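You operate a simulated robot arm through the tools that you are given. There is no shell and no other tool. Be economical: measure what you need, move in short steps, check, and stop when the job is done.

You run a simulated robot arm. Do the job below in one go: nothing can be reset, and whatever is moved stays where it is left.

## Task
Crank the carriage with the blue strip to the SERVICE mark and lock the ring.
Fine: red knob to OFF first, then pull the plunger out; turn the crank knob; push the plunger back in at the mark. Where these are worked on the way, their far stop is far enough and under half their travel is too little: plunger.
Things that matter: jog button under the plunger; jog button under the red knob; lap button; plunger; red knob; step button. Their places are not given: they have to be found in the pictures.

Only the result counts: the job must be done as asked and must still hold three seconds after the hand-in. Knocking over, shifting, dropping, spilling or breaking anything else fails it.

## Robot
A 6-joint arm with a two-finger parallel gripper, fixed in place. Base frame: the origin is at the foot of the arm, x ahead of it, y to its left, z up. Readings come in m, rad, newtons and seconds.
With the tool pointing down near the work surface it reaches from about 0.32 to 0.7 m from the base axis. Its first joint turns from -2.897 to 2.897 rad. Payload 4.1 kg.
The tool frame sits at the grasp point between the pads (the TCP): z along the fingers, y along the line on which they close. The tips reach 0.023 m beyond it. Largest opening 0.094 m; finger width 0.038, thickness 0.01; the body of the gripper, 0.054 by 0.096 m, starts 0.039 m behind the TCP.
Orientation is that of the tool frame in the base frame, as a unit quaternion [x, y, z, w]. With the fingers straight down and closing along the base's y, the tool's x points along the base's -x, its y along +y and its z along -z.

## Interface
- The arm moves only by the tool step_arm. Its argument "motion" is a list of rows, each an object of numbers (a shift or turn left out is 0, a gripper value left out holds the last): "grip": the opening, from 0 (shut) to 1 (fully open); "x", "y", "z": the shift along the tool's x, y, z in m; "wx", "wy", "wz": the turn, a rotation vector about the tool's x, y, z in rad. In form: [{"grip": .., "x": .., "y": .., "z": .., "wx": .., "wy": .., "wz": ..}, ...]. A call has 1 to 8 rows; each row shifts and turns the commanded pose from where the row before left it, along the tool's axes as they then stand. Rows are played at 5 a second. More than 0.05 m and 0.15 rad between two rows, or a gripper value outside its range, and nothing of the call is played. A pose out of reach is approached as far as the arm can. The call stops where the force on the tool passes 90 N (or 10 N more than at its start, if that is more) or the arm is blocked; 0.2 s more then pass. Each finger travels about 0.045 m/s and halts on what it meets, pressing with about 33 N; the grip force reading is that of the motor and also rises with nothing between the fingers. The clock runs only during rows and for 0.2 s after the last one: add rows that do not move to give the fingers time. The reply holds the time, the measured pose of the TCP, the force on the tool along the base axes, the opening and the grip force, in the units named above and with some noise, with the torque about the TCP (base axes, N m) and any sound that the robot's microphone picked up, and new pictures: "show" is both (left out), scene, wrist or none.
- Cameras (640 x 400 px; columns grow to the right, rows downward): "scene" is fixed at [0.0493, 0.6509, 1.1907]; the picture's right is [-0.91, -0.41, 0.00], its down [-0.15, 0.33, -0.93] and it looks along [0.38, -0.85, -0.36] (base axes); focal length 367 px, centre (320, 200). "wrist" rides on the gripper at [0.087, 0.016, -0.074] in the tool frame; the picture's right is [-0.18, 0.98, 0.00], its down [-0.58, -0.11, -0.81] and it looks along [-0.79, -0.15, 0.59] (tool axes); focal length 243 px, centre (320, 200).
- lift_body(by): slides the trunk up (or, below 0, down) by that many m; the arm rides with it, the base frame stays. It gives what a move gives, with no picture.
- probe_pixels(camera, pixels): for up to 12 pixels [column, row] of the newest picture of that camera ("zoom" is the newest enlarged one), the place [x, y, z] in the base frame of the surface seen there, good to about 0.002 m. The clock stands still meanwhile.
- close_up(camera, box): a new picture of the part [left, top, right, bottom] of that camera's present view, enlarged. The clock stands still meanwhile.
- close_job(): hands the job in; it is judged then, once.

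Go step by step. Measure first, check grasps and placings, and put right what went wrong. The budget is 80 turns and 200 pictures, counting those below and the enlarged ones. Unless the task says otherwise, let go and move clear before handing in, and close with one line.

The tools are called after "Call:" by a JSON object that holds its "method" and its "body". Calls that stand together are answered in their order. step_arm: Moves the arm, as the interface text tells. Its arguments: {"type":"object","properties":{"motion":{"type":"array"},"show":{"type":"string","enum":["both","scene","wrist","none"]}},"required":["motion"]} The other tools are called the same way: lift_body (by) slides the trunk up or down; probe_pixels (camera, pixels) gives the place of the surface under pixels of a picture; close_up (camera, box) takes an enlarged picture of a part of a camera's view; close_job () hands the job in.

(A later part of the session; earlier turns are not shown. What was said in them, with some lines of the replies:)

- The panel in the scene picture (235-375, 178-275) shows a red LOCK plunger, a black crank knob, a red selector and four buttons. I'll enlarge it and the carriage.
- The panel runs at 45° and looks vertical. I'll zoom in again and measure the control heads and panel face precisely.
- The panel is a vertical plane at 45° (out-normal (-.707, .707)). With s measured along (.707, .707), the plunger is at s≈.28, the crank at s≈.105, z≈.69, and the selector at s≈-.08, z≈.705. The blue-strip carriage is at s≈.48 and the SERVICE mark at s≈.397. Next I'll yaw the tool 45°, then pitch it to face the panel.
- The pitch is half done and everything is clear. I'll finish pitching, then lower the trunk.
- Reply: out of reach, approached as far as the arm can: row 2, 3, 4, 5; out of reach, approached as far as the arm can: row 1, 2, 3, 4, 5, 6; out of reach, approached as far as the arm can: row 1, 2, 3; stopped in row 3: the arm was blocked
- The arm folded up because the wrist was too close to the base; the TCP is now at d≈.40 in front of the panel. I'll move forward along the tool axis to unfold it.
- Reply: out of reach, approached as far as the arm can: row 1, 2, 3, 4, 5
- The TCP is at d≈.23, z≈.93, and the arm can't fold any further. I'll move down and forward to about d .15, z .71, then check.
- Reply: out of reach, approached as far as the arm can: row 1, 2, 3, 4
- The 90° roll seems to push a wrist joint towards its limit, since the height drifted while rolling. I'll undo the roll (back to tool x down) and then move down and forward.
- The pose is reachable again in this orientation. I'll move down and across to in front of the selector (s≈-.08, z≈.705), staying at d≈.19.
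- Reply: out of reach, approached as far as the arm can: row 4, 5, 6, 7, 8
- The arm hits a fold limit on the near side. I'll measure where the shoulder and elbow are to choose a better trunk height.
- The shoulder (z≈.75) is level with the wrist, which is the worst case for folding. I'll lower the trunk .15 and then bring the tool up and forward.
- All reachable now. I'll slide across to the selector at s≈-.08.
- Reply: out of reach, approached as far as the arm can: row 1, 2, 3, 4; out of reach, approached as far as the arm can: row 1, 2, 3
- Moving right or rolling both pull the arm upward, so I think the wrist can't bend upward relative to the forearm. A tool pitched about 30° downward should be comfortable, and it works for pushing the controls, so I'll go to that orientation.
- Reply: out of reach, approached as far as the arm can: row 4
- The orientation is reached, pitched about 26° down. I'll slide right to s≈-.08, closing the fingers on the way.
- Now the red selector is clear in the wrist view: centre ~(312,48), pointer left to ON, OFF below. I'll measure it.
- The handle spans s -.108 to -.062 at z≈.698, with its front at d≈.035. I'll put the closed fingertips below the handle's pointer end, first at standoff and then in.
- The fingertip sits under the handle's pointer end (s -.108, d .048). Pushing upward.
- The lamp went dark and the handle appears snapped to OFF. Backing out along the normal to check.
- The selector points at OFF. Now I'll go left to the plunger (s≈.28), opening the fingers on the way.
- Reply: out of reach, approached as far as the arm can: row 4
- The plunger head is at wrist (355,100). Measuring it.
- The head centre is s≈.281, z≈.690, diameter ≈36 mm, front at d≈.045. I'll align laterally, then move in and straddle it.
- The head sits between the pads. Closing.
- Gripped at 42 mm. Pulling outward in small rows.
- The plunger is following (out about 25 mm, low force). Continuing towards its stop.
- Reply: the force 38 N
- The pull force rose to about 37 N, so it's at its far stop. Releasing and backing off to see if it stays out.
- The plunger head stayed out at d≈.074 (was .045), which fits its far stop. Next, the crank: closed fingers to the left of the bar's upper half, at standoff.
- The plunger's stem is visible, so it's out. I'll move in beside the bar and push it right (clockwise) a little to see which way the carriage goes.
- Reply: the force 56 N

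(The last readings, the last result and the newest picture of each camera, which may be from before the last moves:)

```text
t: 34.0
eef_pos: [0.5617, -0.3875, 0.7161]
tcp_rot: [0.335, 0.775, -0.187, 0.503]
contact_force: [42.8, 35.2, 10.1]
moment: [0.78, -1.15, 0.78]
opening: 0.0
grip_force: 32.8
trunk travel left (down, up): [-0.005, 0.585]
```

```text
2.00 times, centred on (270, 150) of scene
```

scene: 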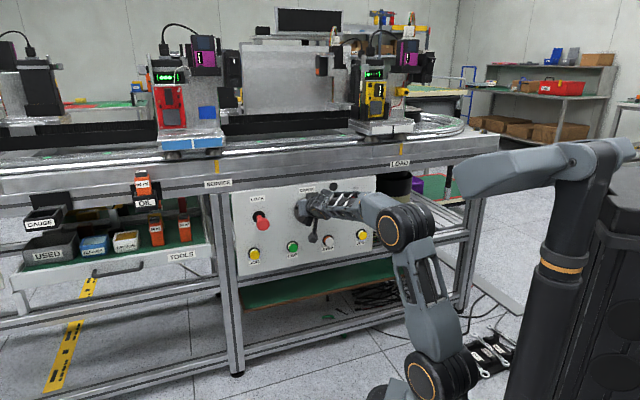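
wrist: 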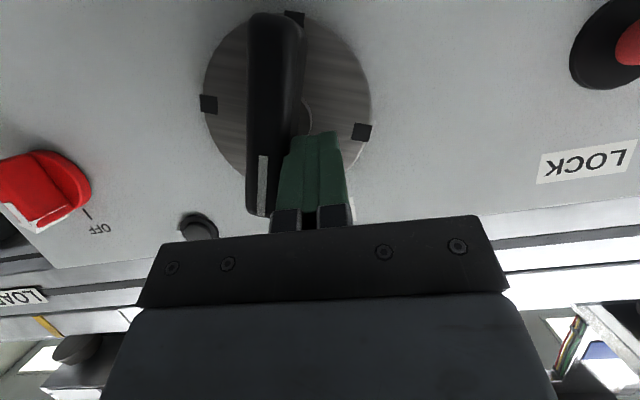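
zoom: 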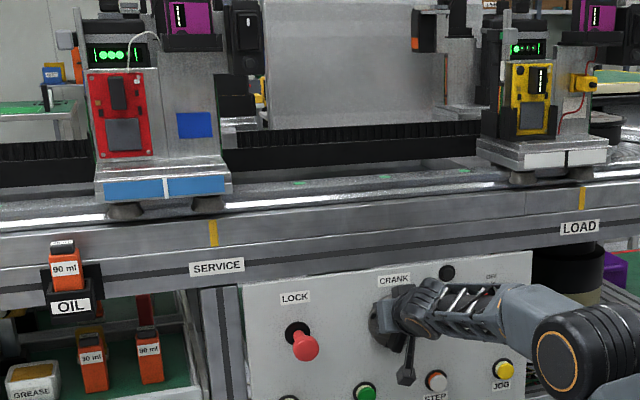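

Clockwise moves the blue-strip carriage right, towards SERVICE (its centre notch went from px 186 to 193). The push was stiff because the contact is near the pivot; I'll measure the ratio and re-place the finger higher.

Call:
{"method": "probe_pixels", "body": {"camera": "zoom", "pixels": [[166, 188], [108, 192], [224, 183], [213, 233], [160, 188], [172, 187], [566, 157]]}}

Call:
{"method": "step_arm", "body": {"motion": [{"x": 0.0005, "y": 0.015}, {"x": -0.0225, "y": 0.001, "z": -0.0109}, {}], "show": "wrist"}}

```text
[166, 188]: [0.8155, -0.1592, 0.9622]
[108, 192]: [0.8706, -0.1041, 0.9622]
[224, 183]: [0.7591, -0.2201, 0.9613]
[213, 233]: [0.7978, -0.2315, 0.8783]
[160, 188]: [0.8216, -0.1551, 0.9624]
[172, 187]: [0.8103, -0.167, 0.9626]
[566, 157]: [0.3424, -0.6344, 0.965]
```

```text
t: 34.8
eef_pos: [0.5655, -0.3853, 0.7378]
tcp_rot: [0.343, 0.775, -0.192, 0.495]
contact_force: [-0.8, -0.6, 0.0]
moment: [0.01, 0.01, 0.01]
opening: 0.0
grip_force: 33.1
trunk travel left (down, up): [-0.005, 0.585]
```

wrist: 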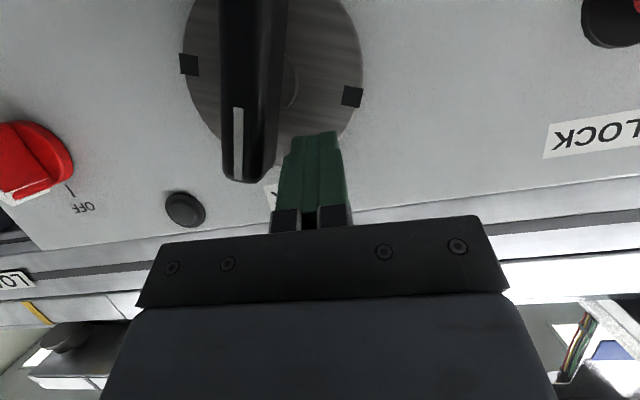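

The carriage has moved about 17 mm and roughly 62 mm remain. Measuring the bar's angle now.

Call:
{"method": "close_up", "body": {"camera": "wrist", "box": [120, 0, 440, 200]}}

Call:
{"method": "probe_pixels", "body": {"camera": "wrist", "pixels": [[248, 172], [255, 10], [238, 110], [232, 175], [274, 170], [270, 20], [187, 65], [352, 96], [237, 170]]}}

```text
2.00 times, centred on (280, 100) of wrist
```

zoom: 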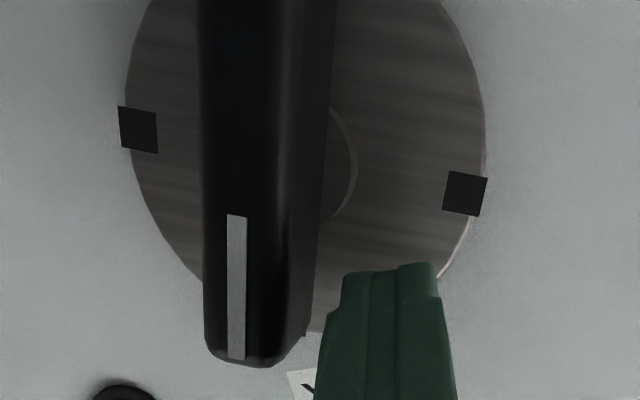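

```text
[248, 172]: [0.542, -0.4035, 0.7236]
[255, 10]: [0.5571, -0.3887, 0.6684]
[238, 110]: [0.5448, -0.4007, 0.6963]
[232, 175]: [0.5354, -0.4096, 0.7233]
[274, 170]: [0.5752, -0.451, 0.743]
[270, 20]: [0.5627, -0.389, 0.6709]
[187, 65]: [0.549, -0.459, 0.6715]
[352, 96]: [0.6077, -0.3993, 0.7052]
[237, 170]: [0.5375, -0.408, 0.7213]
```

The disc marks give about 22° for 17.5 mm, so the SERVICE mark is near a quarter turn. I'll push on with the finger's lower corner higher up the bar, following an arc.

Call:
{"method": "step_arm", "body": {"motion": [{"x": -0.0041, "y": -0.0012, "z": -0.0068}, {"x": -0.0006, "y": -0.0127}, {"x": 0.0012, "y": -0.0057, "z": 0.0007}, {"x": 0.0012, "y": -0.0057, "z": 0.0007}, {}], "show": "both"}}

Call:
{"method": "close_up", "body": {"camera": "scene", "box": [130, 100, 290, 200]}}

```text
t: 36.0
eef_pos: [0.5382, -0.4066, 0.7384]
tcp_rot: [0.348, 0.774, -0.195, 0.491]
contact_force: [-0.7, -1.1, 0.0]
moment: [0.03, -0.03, 0.07]
opening: 0.0
grip_force: 32.9
trunk travel left (down, up): [-0.005, 0.585]
```

scene: 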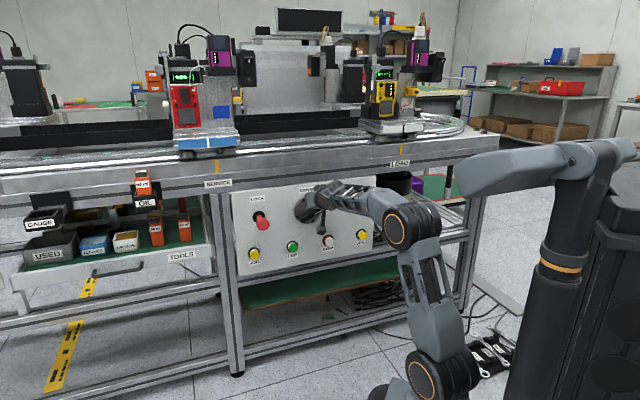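
wrist: 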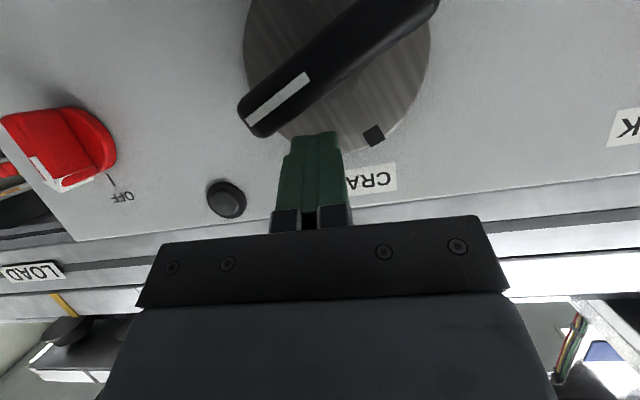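

```text
4.00 times, centred on (210, 150) of scene
```

zoom: 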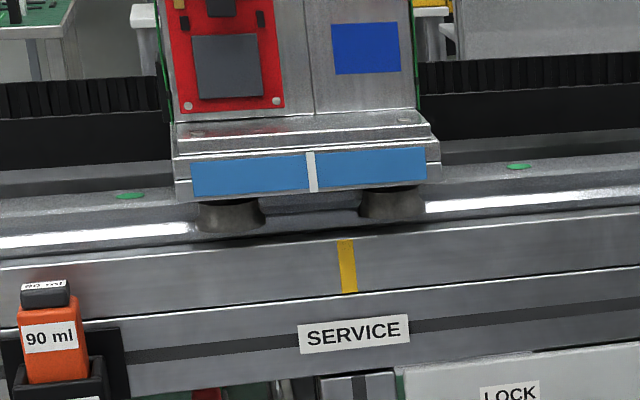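

The crank moved smoothly; the notch at zoom (312,172) is still left of the mark (347,265). Measuring.

Call:
{"method": "probe_pixels", "body": {"camera": "zoom", "pixels": [[312, 172], [311, 160], [314, 185], [347, 265], [346, 250], [348, 280], [192, 180], [425, 165]]}}

Call:
{"method": "probe_pixels", "body": {"camera": "wrist", "pixels": [[374, 135], [252, 115], [308, 75], [250, 125], [262, 128], [420, 10]]}}

```text
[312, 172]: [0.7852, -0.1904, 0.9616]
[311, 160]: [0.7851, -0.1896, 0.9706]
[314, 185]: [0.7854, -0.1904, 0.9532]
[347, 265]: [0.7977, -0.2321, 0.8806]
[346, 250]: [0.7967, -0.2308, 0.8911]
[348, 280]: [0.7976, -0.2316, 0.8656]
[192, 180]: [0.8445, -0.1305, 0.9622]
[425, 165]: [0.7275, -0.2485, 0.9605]
```

```text
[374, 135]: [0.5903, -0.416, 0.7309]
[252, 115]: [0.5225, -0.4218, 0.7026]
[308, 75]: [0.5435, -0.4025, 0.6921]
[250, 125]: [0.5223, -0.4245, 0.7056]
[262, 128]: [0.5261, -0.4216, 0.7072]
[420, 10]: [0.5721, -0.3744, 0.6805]
```

The notch is at s=.4206 and the mark at .4001, with the crank at about 68°, so the target is 90°. I'll take a still reading of the pose before continuing.

Call:
{"method": "step_arm", "body": {"motion": [{}, {}], "show": "none"}}

```text
t: 36.6
eef_pos: [0.5448, -0.4016, 0.7396]
tcp_rot: [0.343, 0.775, -0.191, 0.495]
contact_force: [0.9, -0.3, -0.3]
moment: [0.0, -0.04, -0.01]
opening: 0.0002
grip_force: 32.7
trunk travel left (down, up): [-0.005, 0.585]
```

It settled at s .101, z .740. Next I'll shift right over the bar end and press down in small rows.

Call:
{"method": "step_arm", "body": {"motion": [{"x": -0.0005, "y": -0.0105}, {}, {"x": 0.0036, "y": -0.0002, "z": 0.0017}, {"x": 0.0027, "y": -0.0001, "z": 0.0013}, {"x": 0.0027, "y": -0.0001, "z": 0.0013}, {"x": 0.0018, "y": -0.0001, "z": 0.0009}, {}], "show": "both"}}

Call:
{"method": "close_up", "body": {"camera": "scene", "box": [130, 100, 290, 200]}}

```text
t: 38.2
eef_pos: [0.5361, -0.408, 0.7294]
tcp_rot: [0.343, 0.775, -0.191, 0.496]
contact_force: [1.2, 0.6, -0.5]
moment: [-0.01, 0.02, -0.02]
opening: 0.0001
grip_force: 33.5
trunk travel left (down, up): [-0.005, 0.585]
```

scene: 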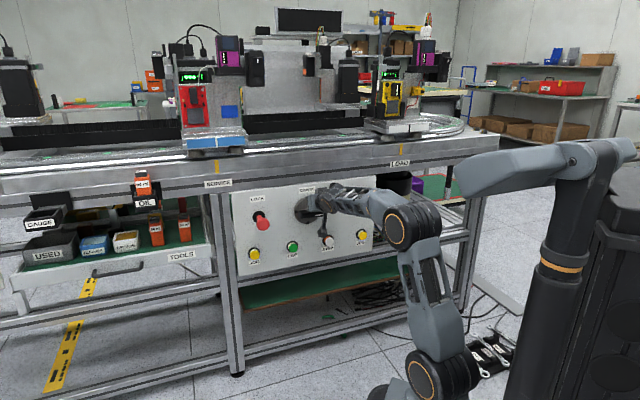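
wrist: 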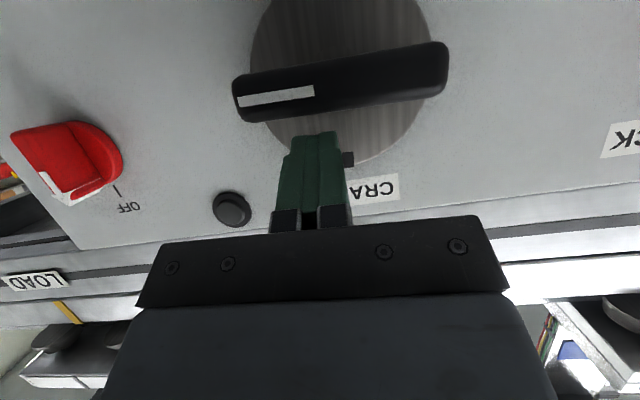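

```text
4.00 times, centred on (210, 150) of scene
```

zoom: 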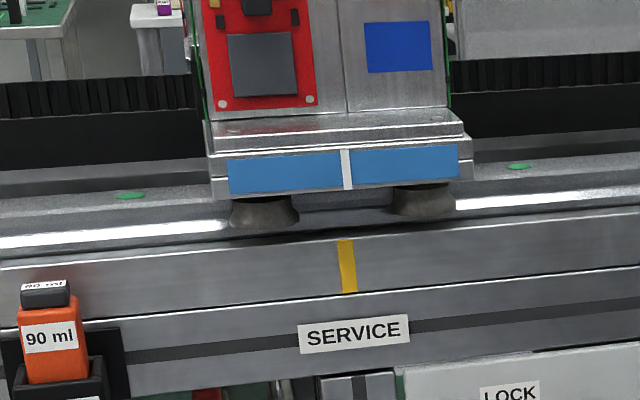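

The bar looks horizontal and the notch (347,168) is nearly over the mark. Measuring.

Call:
{"method": "probe_pixels", "body": {"camera": "zoom", "pixels": [[347, 170], [346, 160], [348, 182], [347, 265], [346, 250], [348, 280], [228, 178], [460, 163]]}}

Call:
{"method": "probe_pixels", "body": {"camera": "wrist", "pixels": [[348, 159], [240, 100], [312, 91], [435, 65], [245, 85]]}}

```text
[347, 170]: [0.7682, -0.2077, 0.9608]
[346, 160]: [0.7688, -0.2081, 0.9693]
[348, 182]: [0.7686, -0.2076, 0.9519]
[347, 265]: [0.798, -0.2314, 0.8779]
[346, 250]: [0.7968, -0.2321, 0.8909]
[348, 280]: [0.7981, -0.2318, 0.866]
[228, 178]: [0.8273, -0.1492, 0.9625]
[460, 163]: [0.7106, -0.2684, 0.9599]
```

```text
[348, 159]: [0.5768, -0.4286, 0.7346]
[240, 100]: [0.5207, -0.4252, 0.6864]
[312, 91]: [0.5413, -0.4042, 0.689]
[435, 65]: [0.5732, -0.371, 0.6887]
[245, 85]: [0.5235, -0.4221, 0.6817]
```

The notch is at s≈.3965 versus the mark at .400, perhaps 3–4 mm past. I'll back the finger away and measure the crank and carriage undisturbed.

Call:
{"method": "step_arm", "body": {"motion": [{"x": -0.009, "y": 0.0005, "z": -0.0044}, {"x": 0.0196, "y": -0.0009, "z": -0.0405}, {"x": 0.0196, "y": -0.0009, "z": -0.0405}, {}], "show": "both"}}

Call:
{"method": "close_up", "body": {"camera": "wrist", "box": [200, 0, 440, 150]}}

Call:
{"method": "close_up", "body": {"camera": "scene", "box": [177, 120, 257, 170]}}

Call:
{"method": "probe_pixels", "body": {"camera": "zoom", "pixels": [[317, 170], [318, 200], [319, 230], [318, 185], [317, 215], [316, 380], [318, 350], [320, 390]]}}

```text
t: 39.2
eef_pos: [0.4729, -0.3449, 0.7378]
tcp_rot: [0.344, 0.774, -0.192, 0.495]
contact_force: [0.5, 0.2, -1.2]
moment: [-0.01, 0.0, 0.02]
opening: 0.0001
grip_force: 33.2
trunk travel left (down, up): [-0.005, 0.585]
```

scene: 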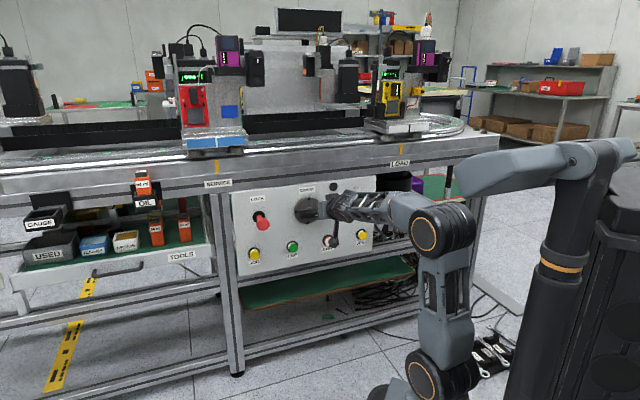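
wrist: 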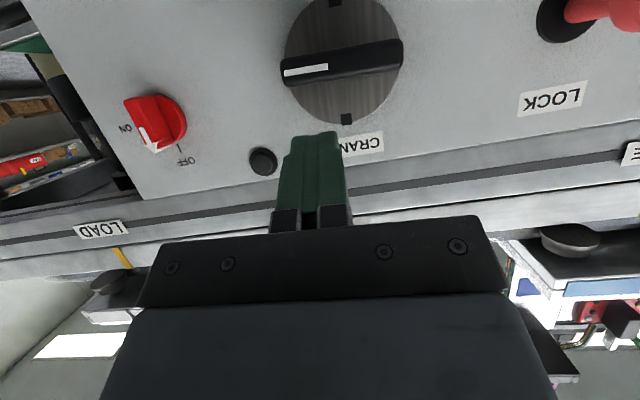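

```text
2.67 times, centred on (320, 75) of wrist
```

zoom: 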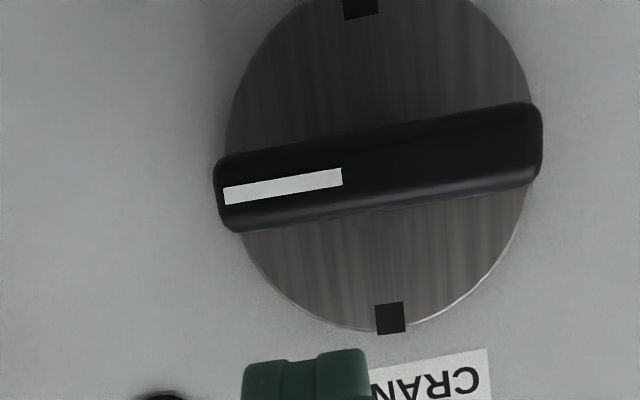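

```text
8.00 times, centred on (217, 145) of scene
```

zoom: 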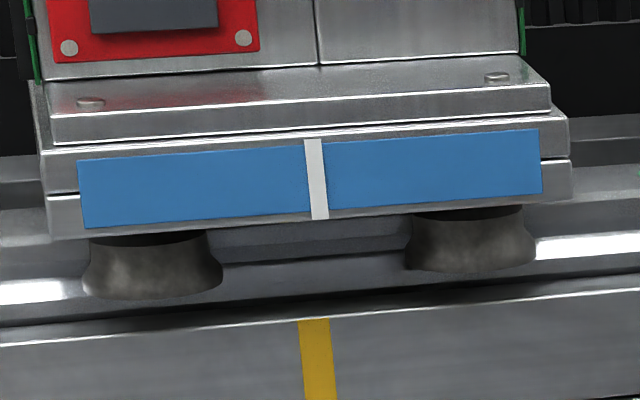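

```text
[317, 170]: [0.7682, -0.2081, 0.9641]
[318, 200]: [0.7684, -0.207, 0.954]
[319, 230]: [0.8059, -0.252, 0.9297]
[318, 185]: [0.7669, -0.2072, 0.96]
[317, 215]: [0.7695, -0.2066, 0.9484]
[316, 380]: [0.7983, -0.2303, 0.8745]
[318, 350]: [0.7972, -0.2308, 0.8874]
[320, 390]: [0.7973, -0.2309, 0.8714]
```

The notch averages s=.3967 against the mark at .4009, so about 4 mm (~4.5° of crank) past. To correct it finely I'll grip the now-horizontal bar, which needs the tool rolled -90°.

Call:
{"method": "step_arm", "body": {"motion": [{"grip": 0.5, "wz": -0.131}, {"wz": -0.131}, {"wz": -0.131}, {"wz": -0.131}, {"wz": -0.131}, {"wz": -0.131}], "show": "none"}}

Call:
{"method": "step_arm", "body": {"motion": [{"wz": -0.131}, {"wz": -0.131}, {"wz": -0.131}, {"wz": -0.131}, {"wz": -0.131}, {"wz": -0.131}], "show": "both"}}

```text
t: 40.6
eef_pos: [0.4734, -0.344, 0.7384]
tcp_rot: [0.019, 0.847, -0.366, 0.385]
contact_force: [-0.4, 0.5, 0.1]
moment: [0.0, -0.01, 0.02]
opening: 0.0469
grip_force: 0.1
trunk travel left (down, up): [-0.005, 0.585]
```

```text
t: 42.0
eef_pos: [0.4733, -0.3444, 0.7396]
tcp_rot: [-0.307, 0.79, -0.487, 0.214]
contact_force: [0.2, 0.0, -0.3]
moment: [0.01, -0.02, -0.01]
opening: 0.047
grip_force: 0.0
trunk travel left (down, up): [-0.005, 0.585]
```

scene: 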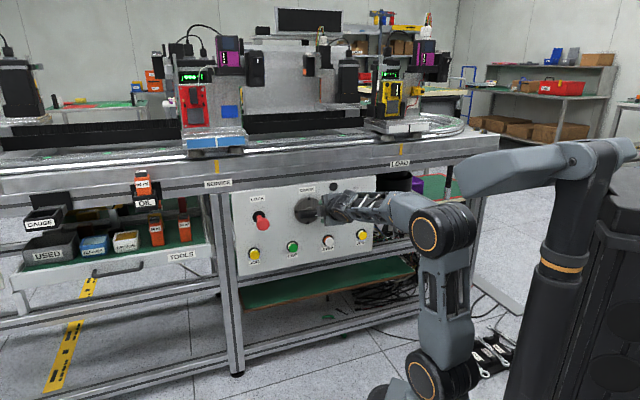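
wrist: 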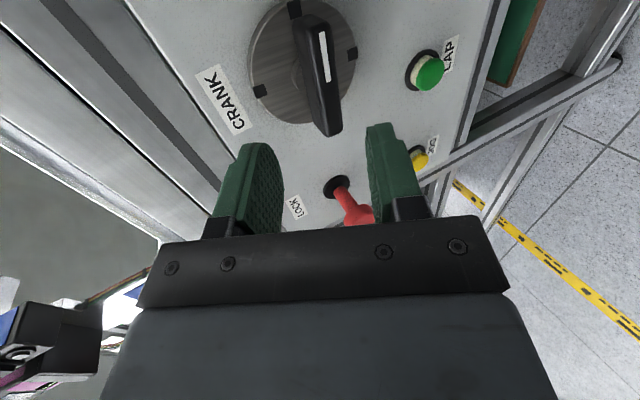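

The roll works. I'll align on the crank axis and move in with the open fingers straddling the horizontal bar.

Call:
{"method": "step_arm", "body": {"motion": [{"x": -0.0064, "y": 0.0145, "z": 0.0208}, {"x": -0.0064, "y": 0.0145, "z": 0.0208}, {}], "show": "wrist"}}

```text
t: 42.8
eef_pos: [0.501, -0.3504, 0.6953]
tcp_rot: [-0.306, 0.79, -0.486, 0.214]
contact_force: [-0.5, -0.3, 0.6]
moment: [-0.01, 0.02, 0.0]
opening: 0.0468
grip_force: 0.1
trunk travel left (down, up): [-0.005, 0.585]
```

wrist: 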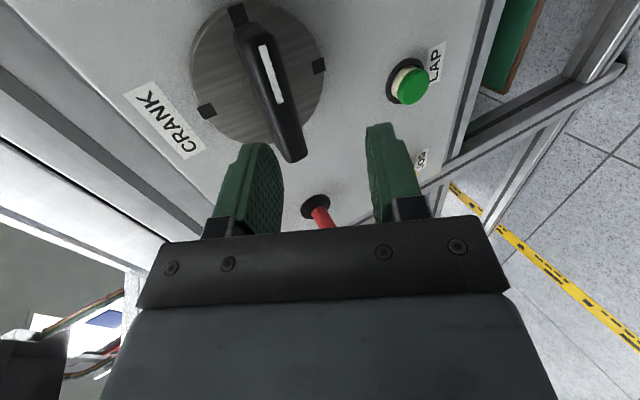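

Good alignment; moving in.

Call:
{"method": "step_arm", "body": {"motion": [{"x": -0.0006, "y": -0.009, "z": 0.0186}, {"x": -0.0006, "y": -0.009, "z": 0.0186}, {"x": 0, "y": -0.009, "z": 0.0186}, {}], "show": "both"}}

```text
t: 43.8
eef_pos: [0.5464, -0.3957, 0.6962]
tcp_rot: [-0.306, 0.79, -0.486, 0.214]
contact_force: [0.6, -0.7, 0.1]
moment: [0.01, 0.04, 0.0]
opening: 0.047
grip_force: 0.0
trunk travel left (down, up): [-0.005, 0.585]
```

scene: 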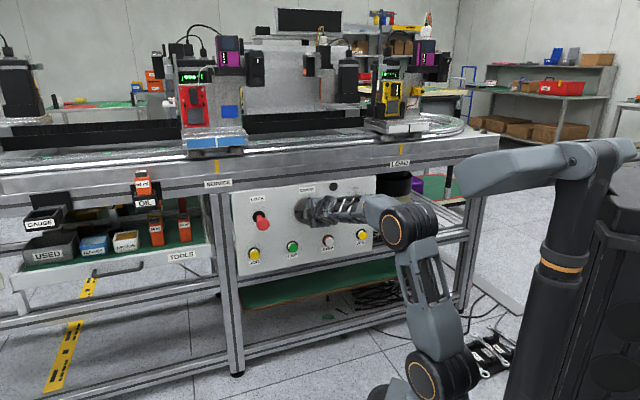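
wrist: 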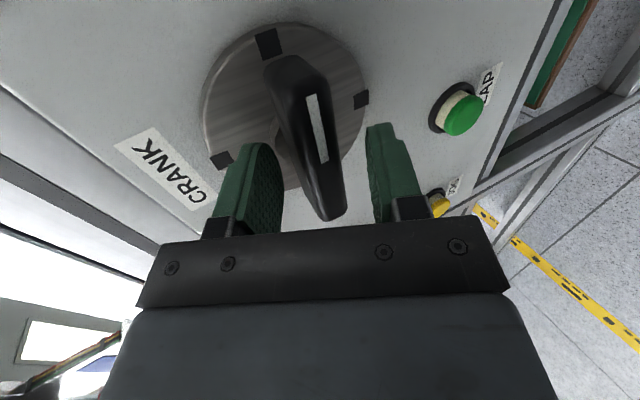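

The bar lies between the pads. Closing on it.

Call:
{"method": "step_arm", "body": {"motion": [{"grip": 0}, {}, {}], "show": "both"}}

Call:
{"method": "close_up", "body": {"camera": "scene", "box": [177, 120, 257, 170]}}

```text
t: 44.6
eef_pos: [0.5461, -0.3962, 0.6972]
tcp_rot: [-0.306, 0.789, -0.487, 0.217]
contact_force: [4.5, -3.6, 8.0]
moment: [-0.44, -0.77, -0.46]
opening: 0.0279
grip_force: 44.2
trunk travel left (down, up): [-0.005, 0.585]
```

scene: 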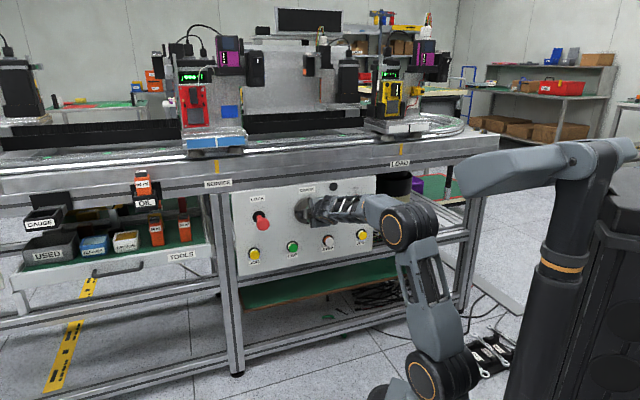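
wrist: 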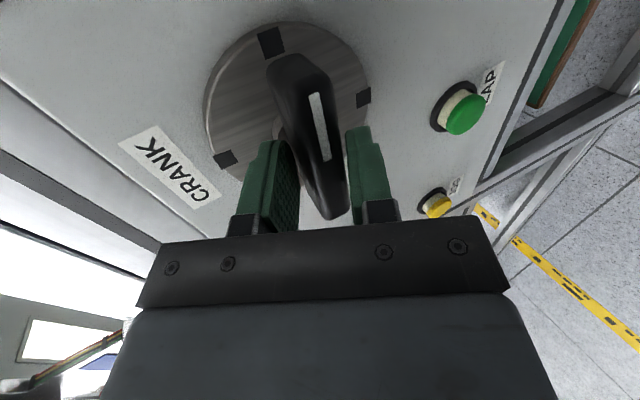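

```text
8.00 times, centred on (217, 145) of scene
```

zoom: 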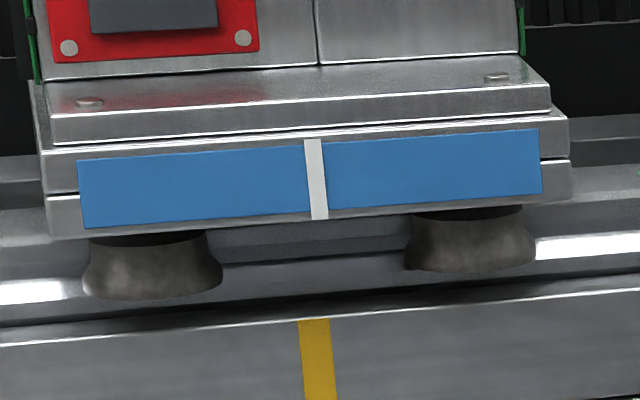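

Gripped with the carriage unchanged. The notch should shift left about 12 px in this zoom; rotating the crank back ~4.5° about the panel normal.

Call:
{"method": "step_arm", "body": {"motion": [{"wx": 0.0004, "wy": 0.0087, "wz": -0.018}, {"wx": 0.0004, "wy": 0.0087, "wz": -0.018}, {"wx": 0.0004, "wy": 0.0087, "wz": -0.018}, {"wx": 0.0004, "wy": 0.0087, "wz": -0.018}, {}], "show": "scene"}}

Call:
{"method": "close_up", "body": {"camera": "scene", "box": [177, 120, 257, 170]}}

```text
t: 45.8
eef_pos: [0.5455, -0.3944, 0.6965]
tcp_rot: [-0.326, 0.78, -0.502, 0.185]
contact_force: [15.2, -4.7, 18.5]
moment: [-0.72, -0.91, -0.32]
opening: 0.0276
grip_force: 45.0
trunk travel left (down, up): [-0.005, 0.585]
```

scene: 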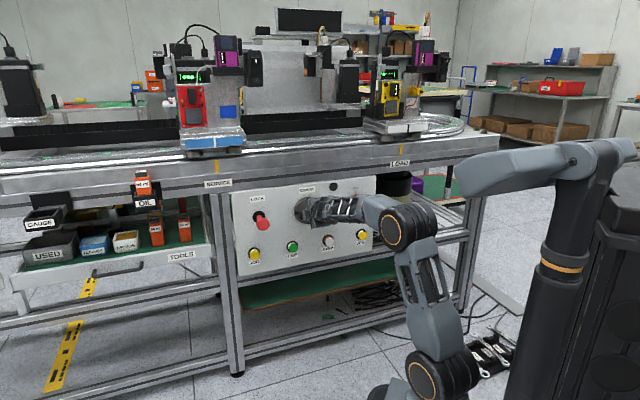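

```text
8.00 times, centred on (217, 145) of scene
```

zoom: 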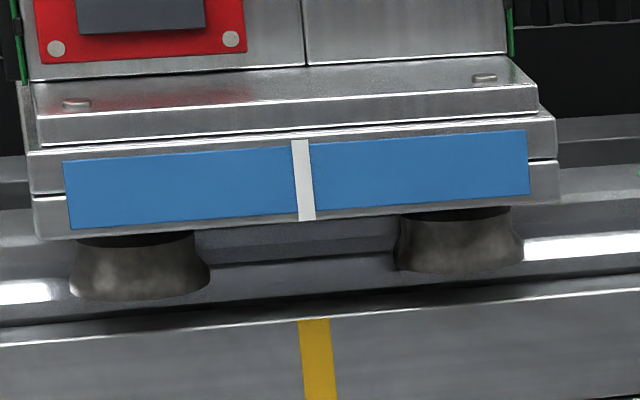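

The carriage moved back about 13 px under good control. Measuring the alignment.

Call:
{"method": "probe_pixels", "body": {"camera": "zoom", "pixels": [[302, 155], [303, 165], [304, 175], [305, 190], [306, 205], [307, 213]]}}

Call:
{"method": "probe_pixels", "body": {"camera": "zoom", "pixels": [[314, 330], [315, 340], [316, 350], [317, 360], [318, 375], [319, 390]]}}

```text
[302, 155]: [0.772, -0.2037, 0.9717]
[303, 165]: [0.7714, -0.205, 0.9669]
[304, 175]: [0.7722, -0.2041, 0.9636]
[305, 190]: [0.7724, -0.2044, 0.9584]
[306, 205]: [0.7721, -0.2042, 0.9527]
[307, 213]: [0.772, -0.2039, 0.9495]
```

```text
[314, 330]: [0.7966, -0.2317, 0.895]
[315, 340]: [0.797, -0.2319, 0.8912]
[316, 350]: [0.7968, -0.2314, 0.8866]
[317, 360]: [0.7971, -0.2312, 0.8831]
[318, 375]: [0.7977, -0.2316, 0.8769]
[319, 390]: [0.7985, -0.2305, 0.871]
```

The notch is s≈.4015 and the mark ≈.4002, about 1 mm apart. I'll nudge back by 0.015 rad, release, back off and re-measure.

Call:
{"method": "step_arm", "body": {"motion": [{"wx": -0.0003, "wy": -0.0065, "wz": 0.0135}, {}, {"grip": 0.5}, {}, {}, {"y": 0.0195, "z": -0.0405}, {"y": 0.0195, "z": -0.0405}], "show": "scene"}}

Call:
{"method": "close_up", "body": {"camera": "scene", "box": [177, 120, 257, 170]}}

Call:
{"method": "probe_pixels", "body": {"camera": "zoom", "pixels": [[304, 165], [305, 175], [306, 190], [307, 205], [308, 213], [314, 330], [315, 340], [316, 350], [317, 360], [318, 375]]}}

```text
t: 47.4
eef_pos: [0.4817, -0.3309, 0.6946]
tcp_rot: [-0.322, 0.783, -0.497, 0.189]
contact_force: [0.3, -0.9, -0.7]
moment: [-0.04, -0.02, -0.01]
opening: 0.047
grip_force: 0.1
trunk travel left (down, up): [-0.005, 0.585]
```

scene: 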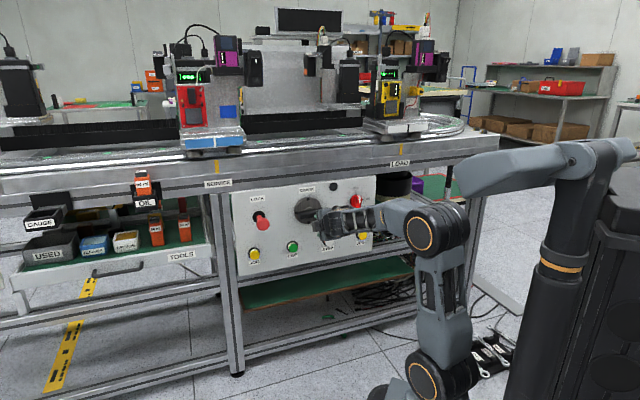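

```text
8.00 times, centred on (217, 145) of scene
```

zoom: 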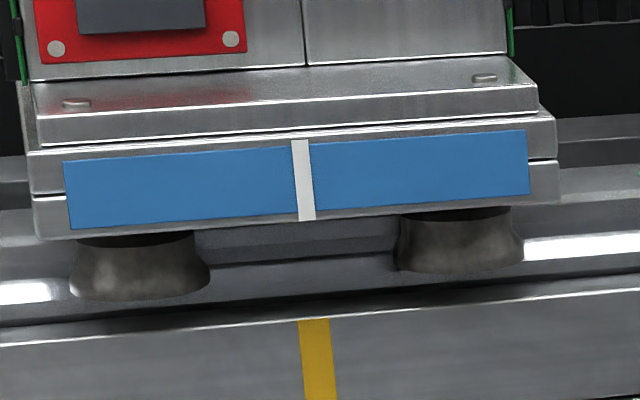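

```text
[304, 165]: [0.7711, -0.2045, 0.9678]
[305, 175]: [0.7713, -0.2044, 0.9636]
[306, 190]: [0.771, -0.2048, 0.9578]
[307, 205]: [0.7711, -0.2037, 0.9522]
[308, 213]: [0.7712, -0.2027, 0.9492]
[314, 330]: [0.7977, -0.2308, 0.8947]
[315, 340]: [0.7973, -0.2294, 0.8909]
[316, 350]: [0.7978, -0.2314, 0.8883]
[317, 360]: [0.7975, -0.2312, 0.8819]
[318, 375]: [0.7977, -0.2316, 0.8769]
```

The carriage held, within about 1 mm of the mark. Next: closed fingers in front of the plunger head.

Call:
{"method": "step_arm", "body": {"motion": [{"grip": 0, "x": -0.0437, "y": -0.0024, "z": 0.0042}, {"x": -0.0437, "y": -0.0024, "z": 0.0042}, {"x": -0.0437, "y": -0.0024, "z": 0.0042}, {"x": -0.0437, "y": -0.0024, "z": 0.0042}, {}, {}], "show": "both"}}

```text
t: 48.8
eef_pos: [0.6211, -0.222, 0.6901]
tcp_rot: [-0.321, 0.784, -0.497, 0.19]
contact_force: [-0.1, 0.2, -0.6]
moment: [-0.02, 0.02, 0.01]
opening: 0.0
grip_force: 33.2
trunk travel left (down, up): [-0.005, 0.585]
```

scene: 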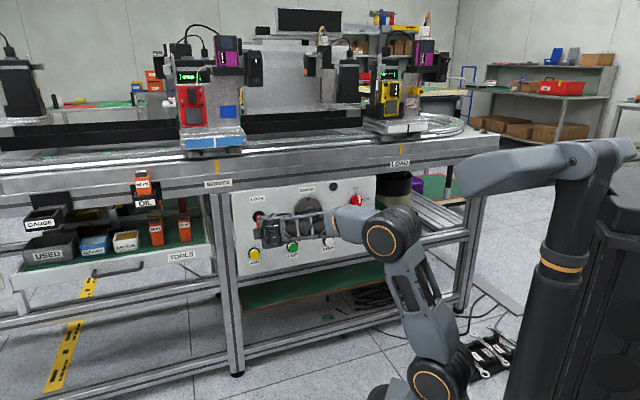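
wrist: 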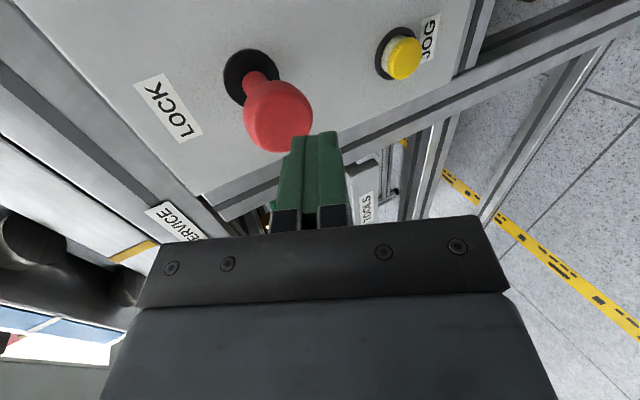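

Aligned on the head (s .282, z .690). Pushing in.

Call:
{"method": "step_arm", "body": {"motion": [{"y": -0.0087, "z": 0.018}, {"y": -0.0087, "z": 0.018}, {"y": -0.0044, "z": 0.009}, {"y": -0.0026, "z": 0.0054}, {}], "show": "both"}}

Call:
{"method": "close_up", "body": {"camera": "scene", "box": [177, 120, 257, 170]}}

```text
t: 50.0
eef_pos: [0.66, -0.263, 0.6924]
tcp_rot: [-0.323, 0.782, -0.498, 0.19]
contact_force: [-11.7, 5.7, 0.1]
moment: [0.04, 0.0, 0.14]
opening: 0.0
grip_force: 32.9
trunk travel left (down, up): [-0.005, 0.585]
```

scene: 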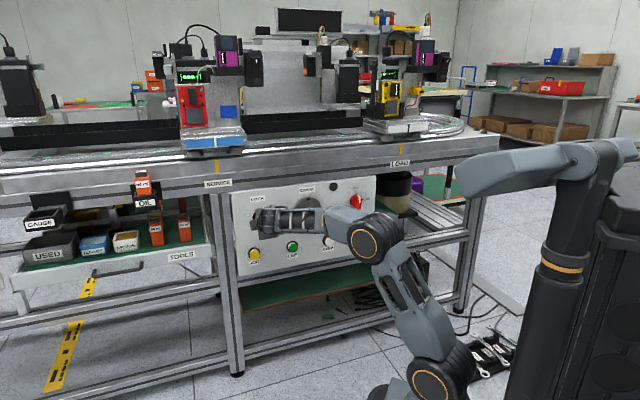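
wrist: 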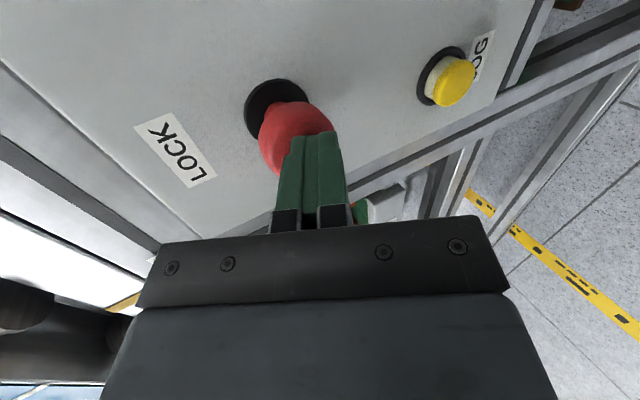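

```text
8.00 times, centred on (217, 145) of scene
```

zoom: 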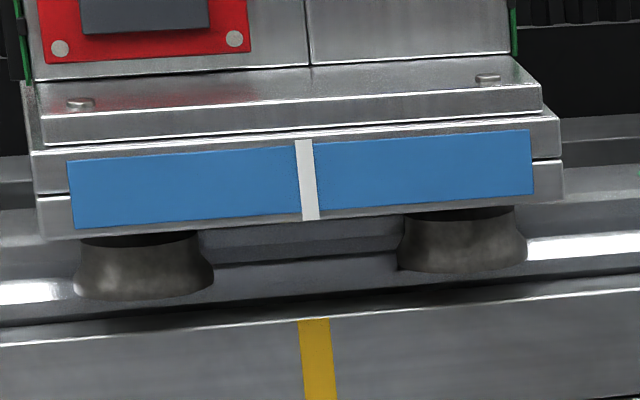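

The carriage shifted about 4 px to the right, so the lock pin is seating and centring it. The tip is at the original head depth (d≈.045); I'll press a little more to confirm it bottoms.

Call:
{"method": "step_arm", "body": {"motion": [{"y": -0.0017, "z": 0.0036}, {"y": -0.0017, "z": 0.0036}, {}], "show": "none"}}

Call:
{"method": "step_arm", "body": {"motion": [{"y": 0.0195, "z": -0.0405}, {"y": 0.0195, "z": -0.0405}, {"x": 0.02}, {}], "show": "both"}}

Call:
{"method": "close_up", "body": {"camera": "scene", "box": [177, 120, 257, 170]}}

Call:
{"method": "probe_pixels", "body": {"camera": "zoom", "pixels": [[306, 165], [307, 175], [308, 190], [309, 205], [310, 213], [314, 330], [315, 340], [316, 350], [317, 360], [318, 375]]}}

```text
t: 50.6
eef_pos: [0.6618, -0.2641, 0.6922]
tcp_rot: [-0.322, 0.786, -0.495, 0.186]
contact_force: [-64.5, 43.6, 3.6]
moment: [0.05, 0.04, 0.99]
opening: 0.0
grip_force: 33.0
trunk travel left (down, up): [-0.005, 0.585]
stopped in row 2: the force on the tool passed its limit at 100 N (the readings are from after the stop); the commanded pose is now the measured one
```

```text
t: 51.6
eef_pos: [0.5892, -0.2167, 0.691]
tcp_rot: [-0.322, 0.786, -0.493, 0.186]
contact_force: [-0.3, -0.5, -0.7]
moment: [0.03, 0.03, 0.03]
opening: 0.0
grip_force: 33.3
trunk travel left (down, up): [-0.005, 0.585]
```

scene: 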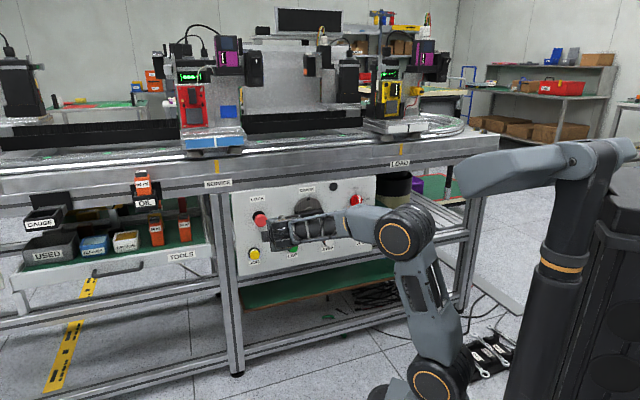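
wrist: 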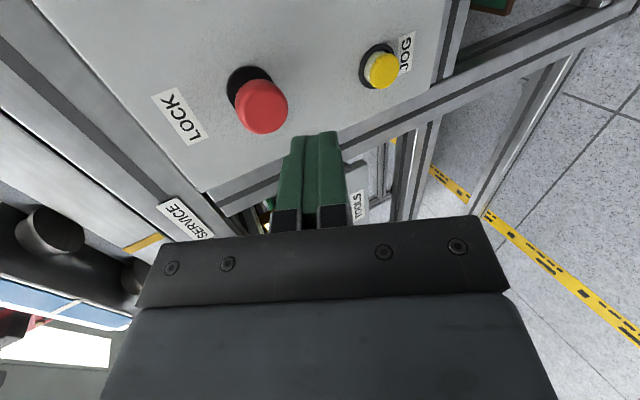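

```text
8.00 times, centred on (217, 145) of scene
```

zoom: 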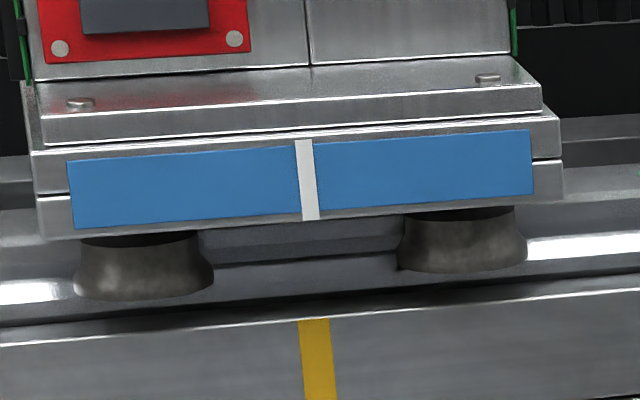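

```text
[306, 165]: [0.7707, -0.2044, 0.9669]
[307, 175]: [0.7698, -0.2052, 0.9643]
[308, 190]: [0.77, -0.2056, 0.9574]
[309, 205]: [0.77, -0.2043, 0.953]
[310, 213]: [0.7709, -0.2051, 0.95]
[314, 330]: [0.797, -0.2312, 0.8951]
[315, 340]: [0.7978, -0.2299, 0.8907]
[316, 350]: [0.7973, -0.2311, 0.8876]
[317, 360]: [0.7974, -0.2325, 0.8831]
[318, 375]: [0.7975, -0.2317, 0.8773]
```

The notch (.3998) and mark (.4003) coincide, and the plunger bottomed out (100 N). A final check of plunger depth and selector.

Call:
{"method": "probe_pixels", "body": {"camera": "wrist", "pixels": [[262, 112], [270, 108]]}}

Call:
{"method": "step_arm", "body": {"motion": [{"y": 0.0087, "z": -0.018}, {"y": 0.0087, "z": -0.018}, {}, {}, {}], "show": "none"}}

Call:
{"method": "close_up", "body": {"camera": "scene", "box": [165, 110, 405, 260]}}

```text
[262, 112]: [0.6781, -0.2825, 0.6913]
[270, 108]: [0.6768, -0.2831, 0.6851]
```

```text
t: 52.8
eef_pos: [0.5602, -0.1875, 0.6921]
tcp_rot: [-0.322, 0.786, -0.494, 0.185]
contact_force: [-0.5, -0.5, 0.7]
moment: [0.01, 0.01, 0.01]
opening: 0.0
grip_force: 33.1
trunk travel left (down, up): [-0.005, 0.585]
```

```text
2.67 times, centred on (285, 185) of scene
```

zoom: 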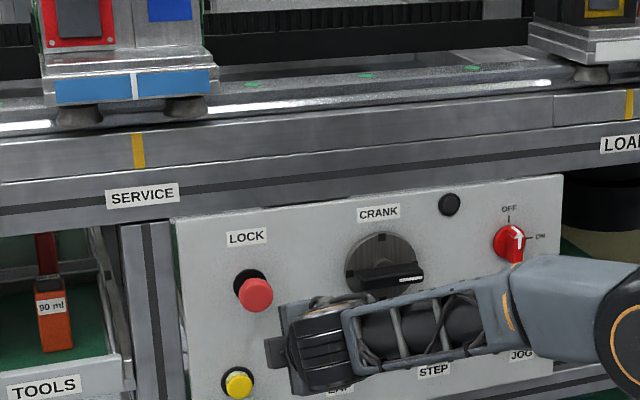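

The plunger head is back at d≈.044, the selector points to OFF, the lamp is dark, the carriage is on the mark and the arm is clear. Handing in.

Call:
{"method": "close_job", "body": {}}

```text
The job is handed in.
```

The carriage with the blue strip is at the SERVICE mark, with its centre notch within about 1 mm. The plunger is pushed back in and seated, the red knob is at OFF, and the arm is clear.
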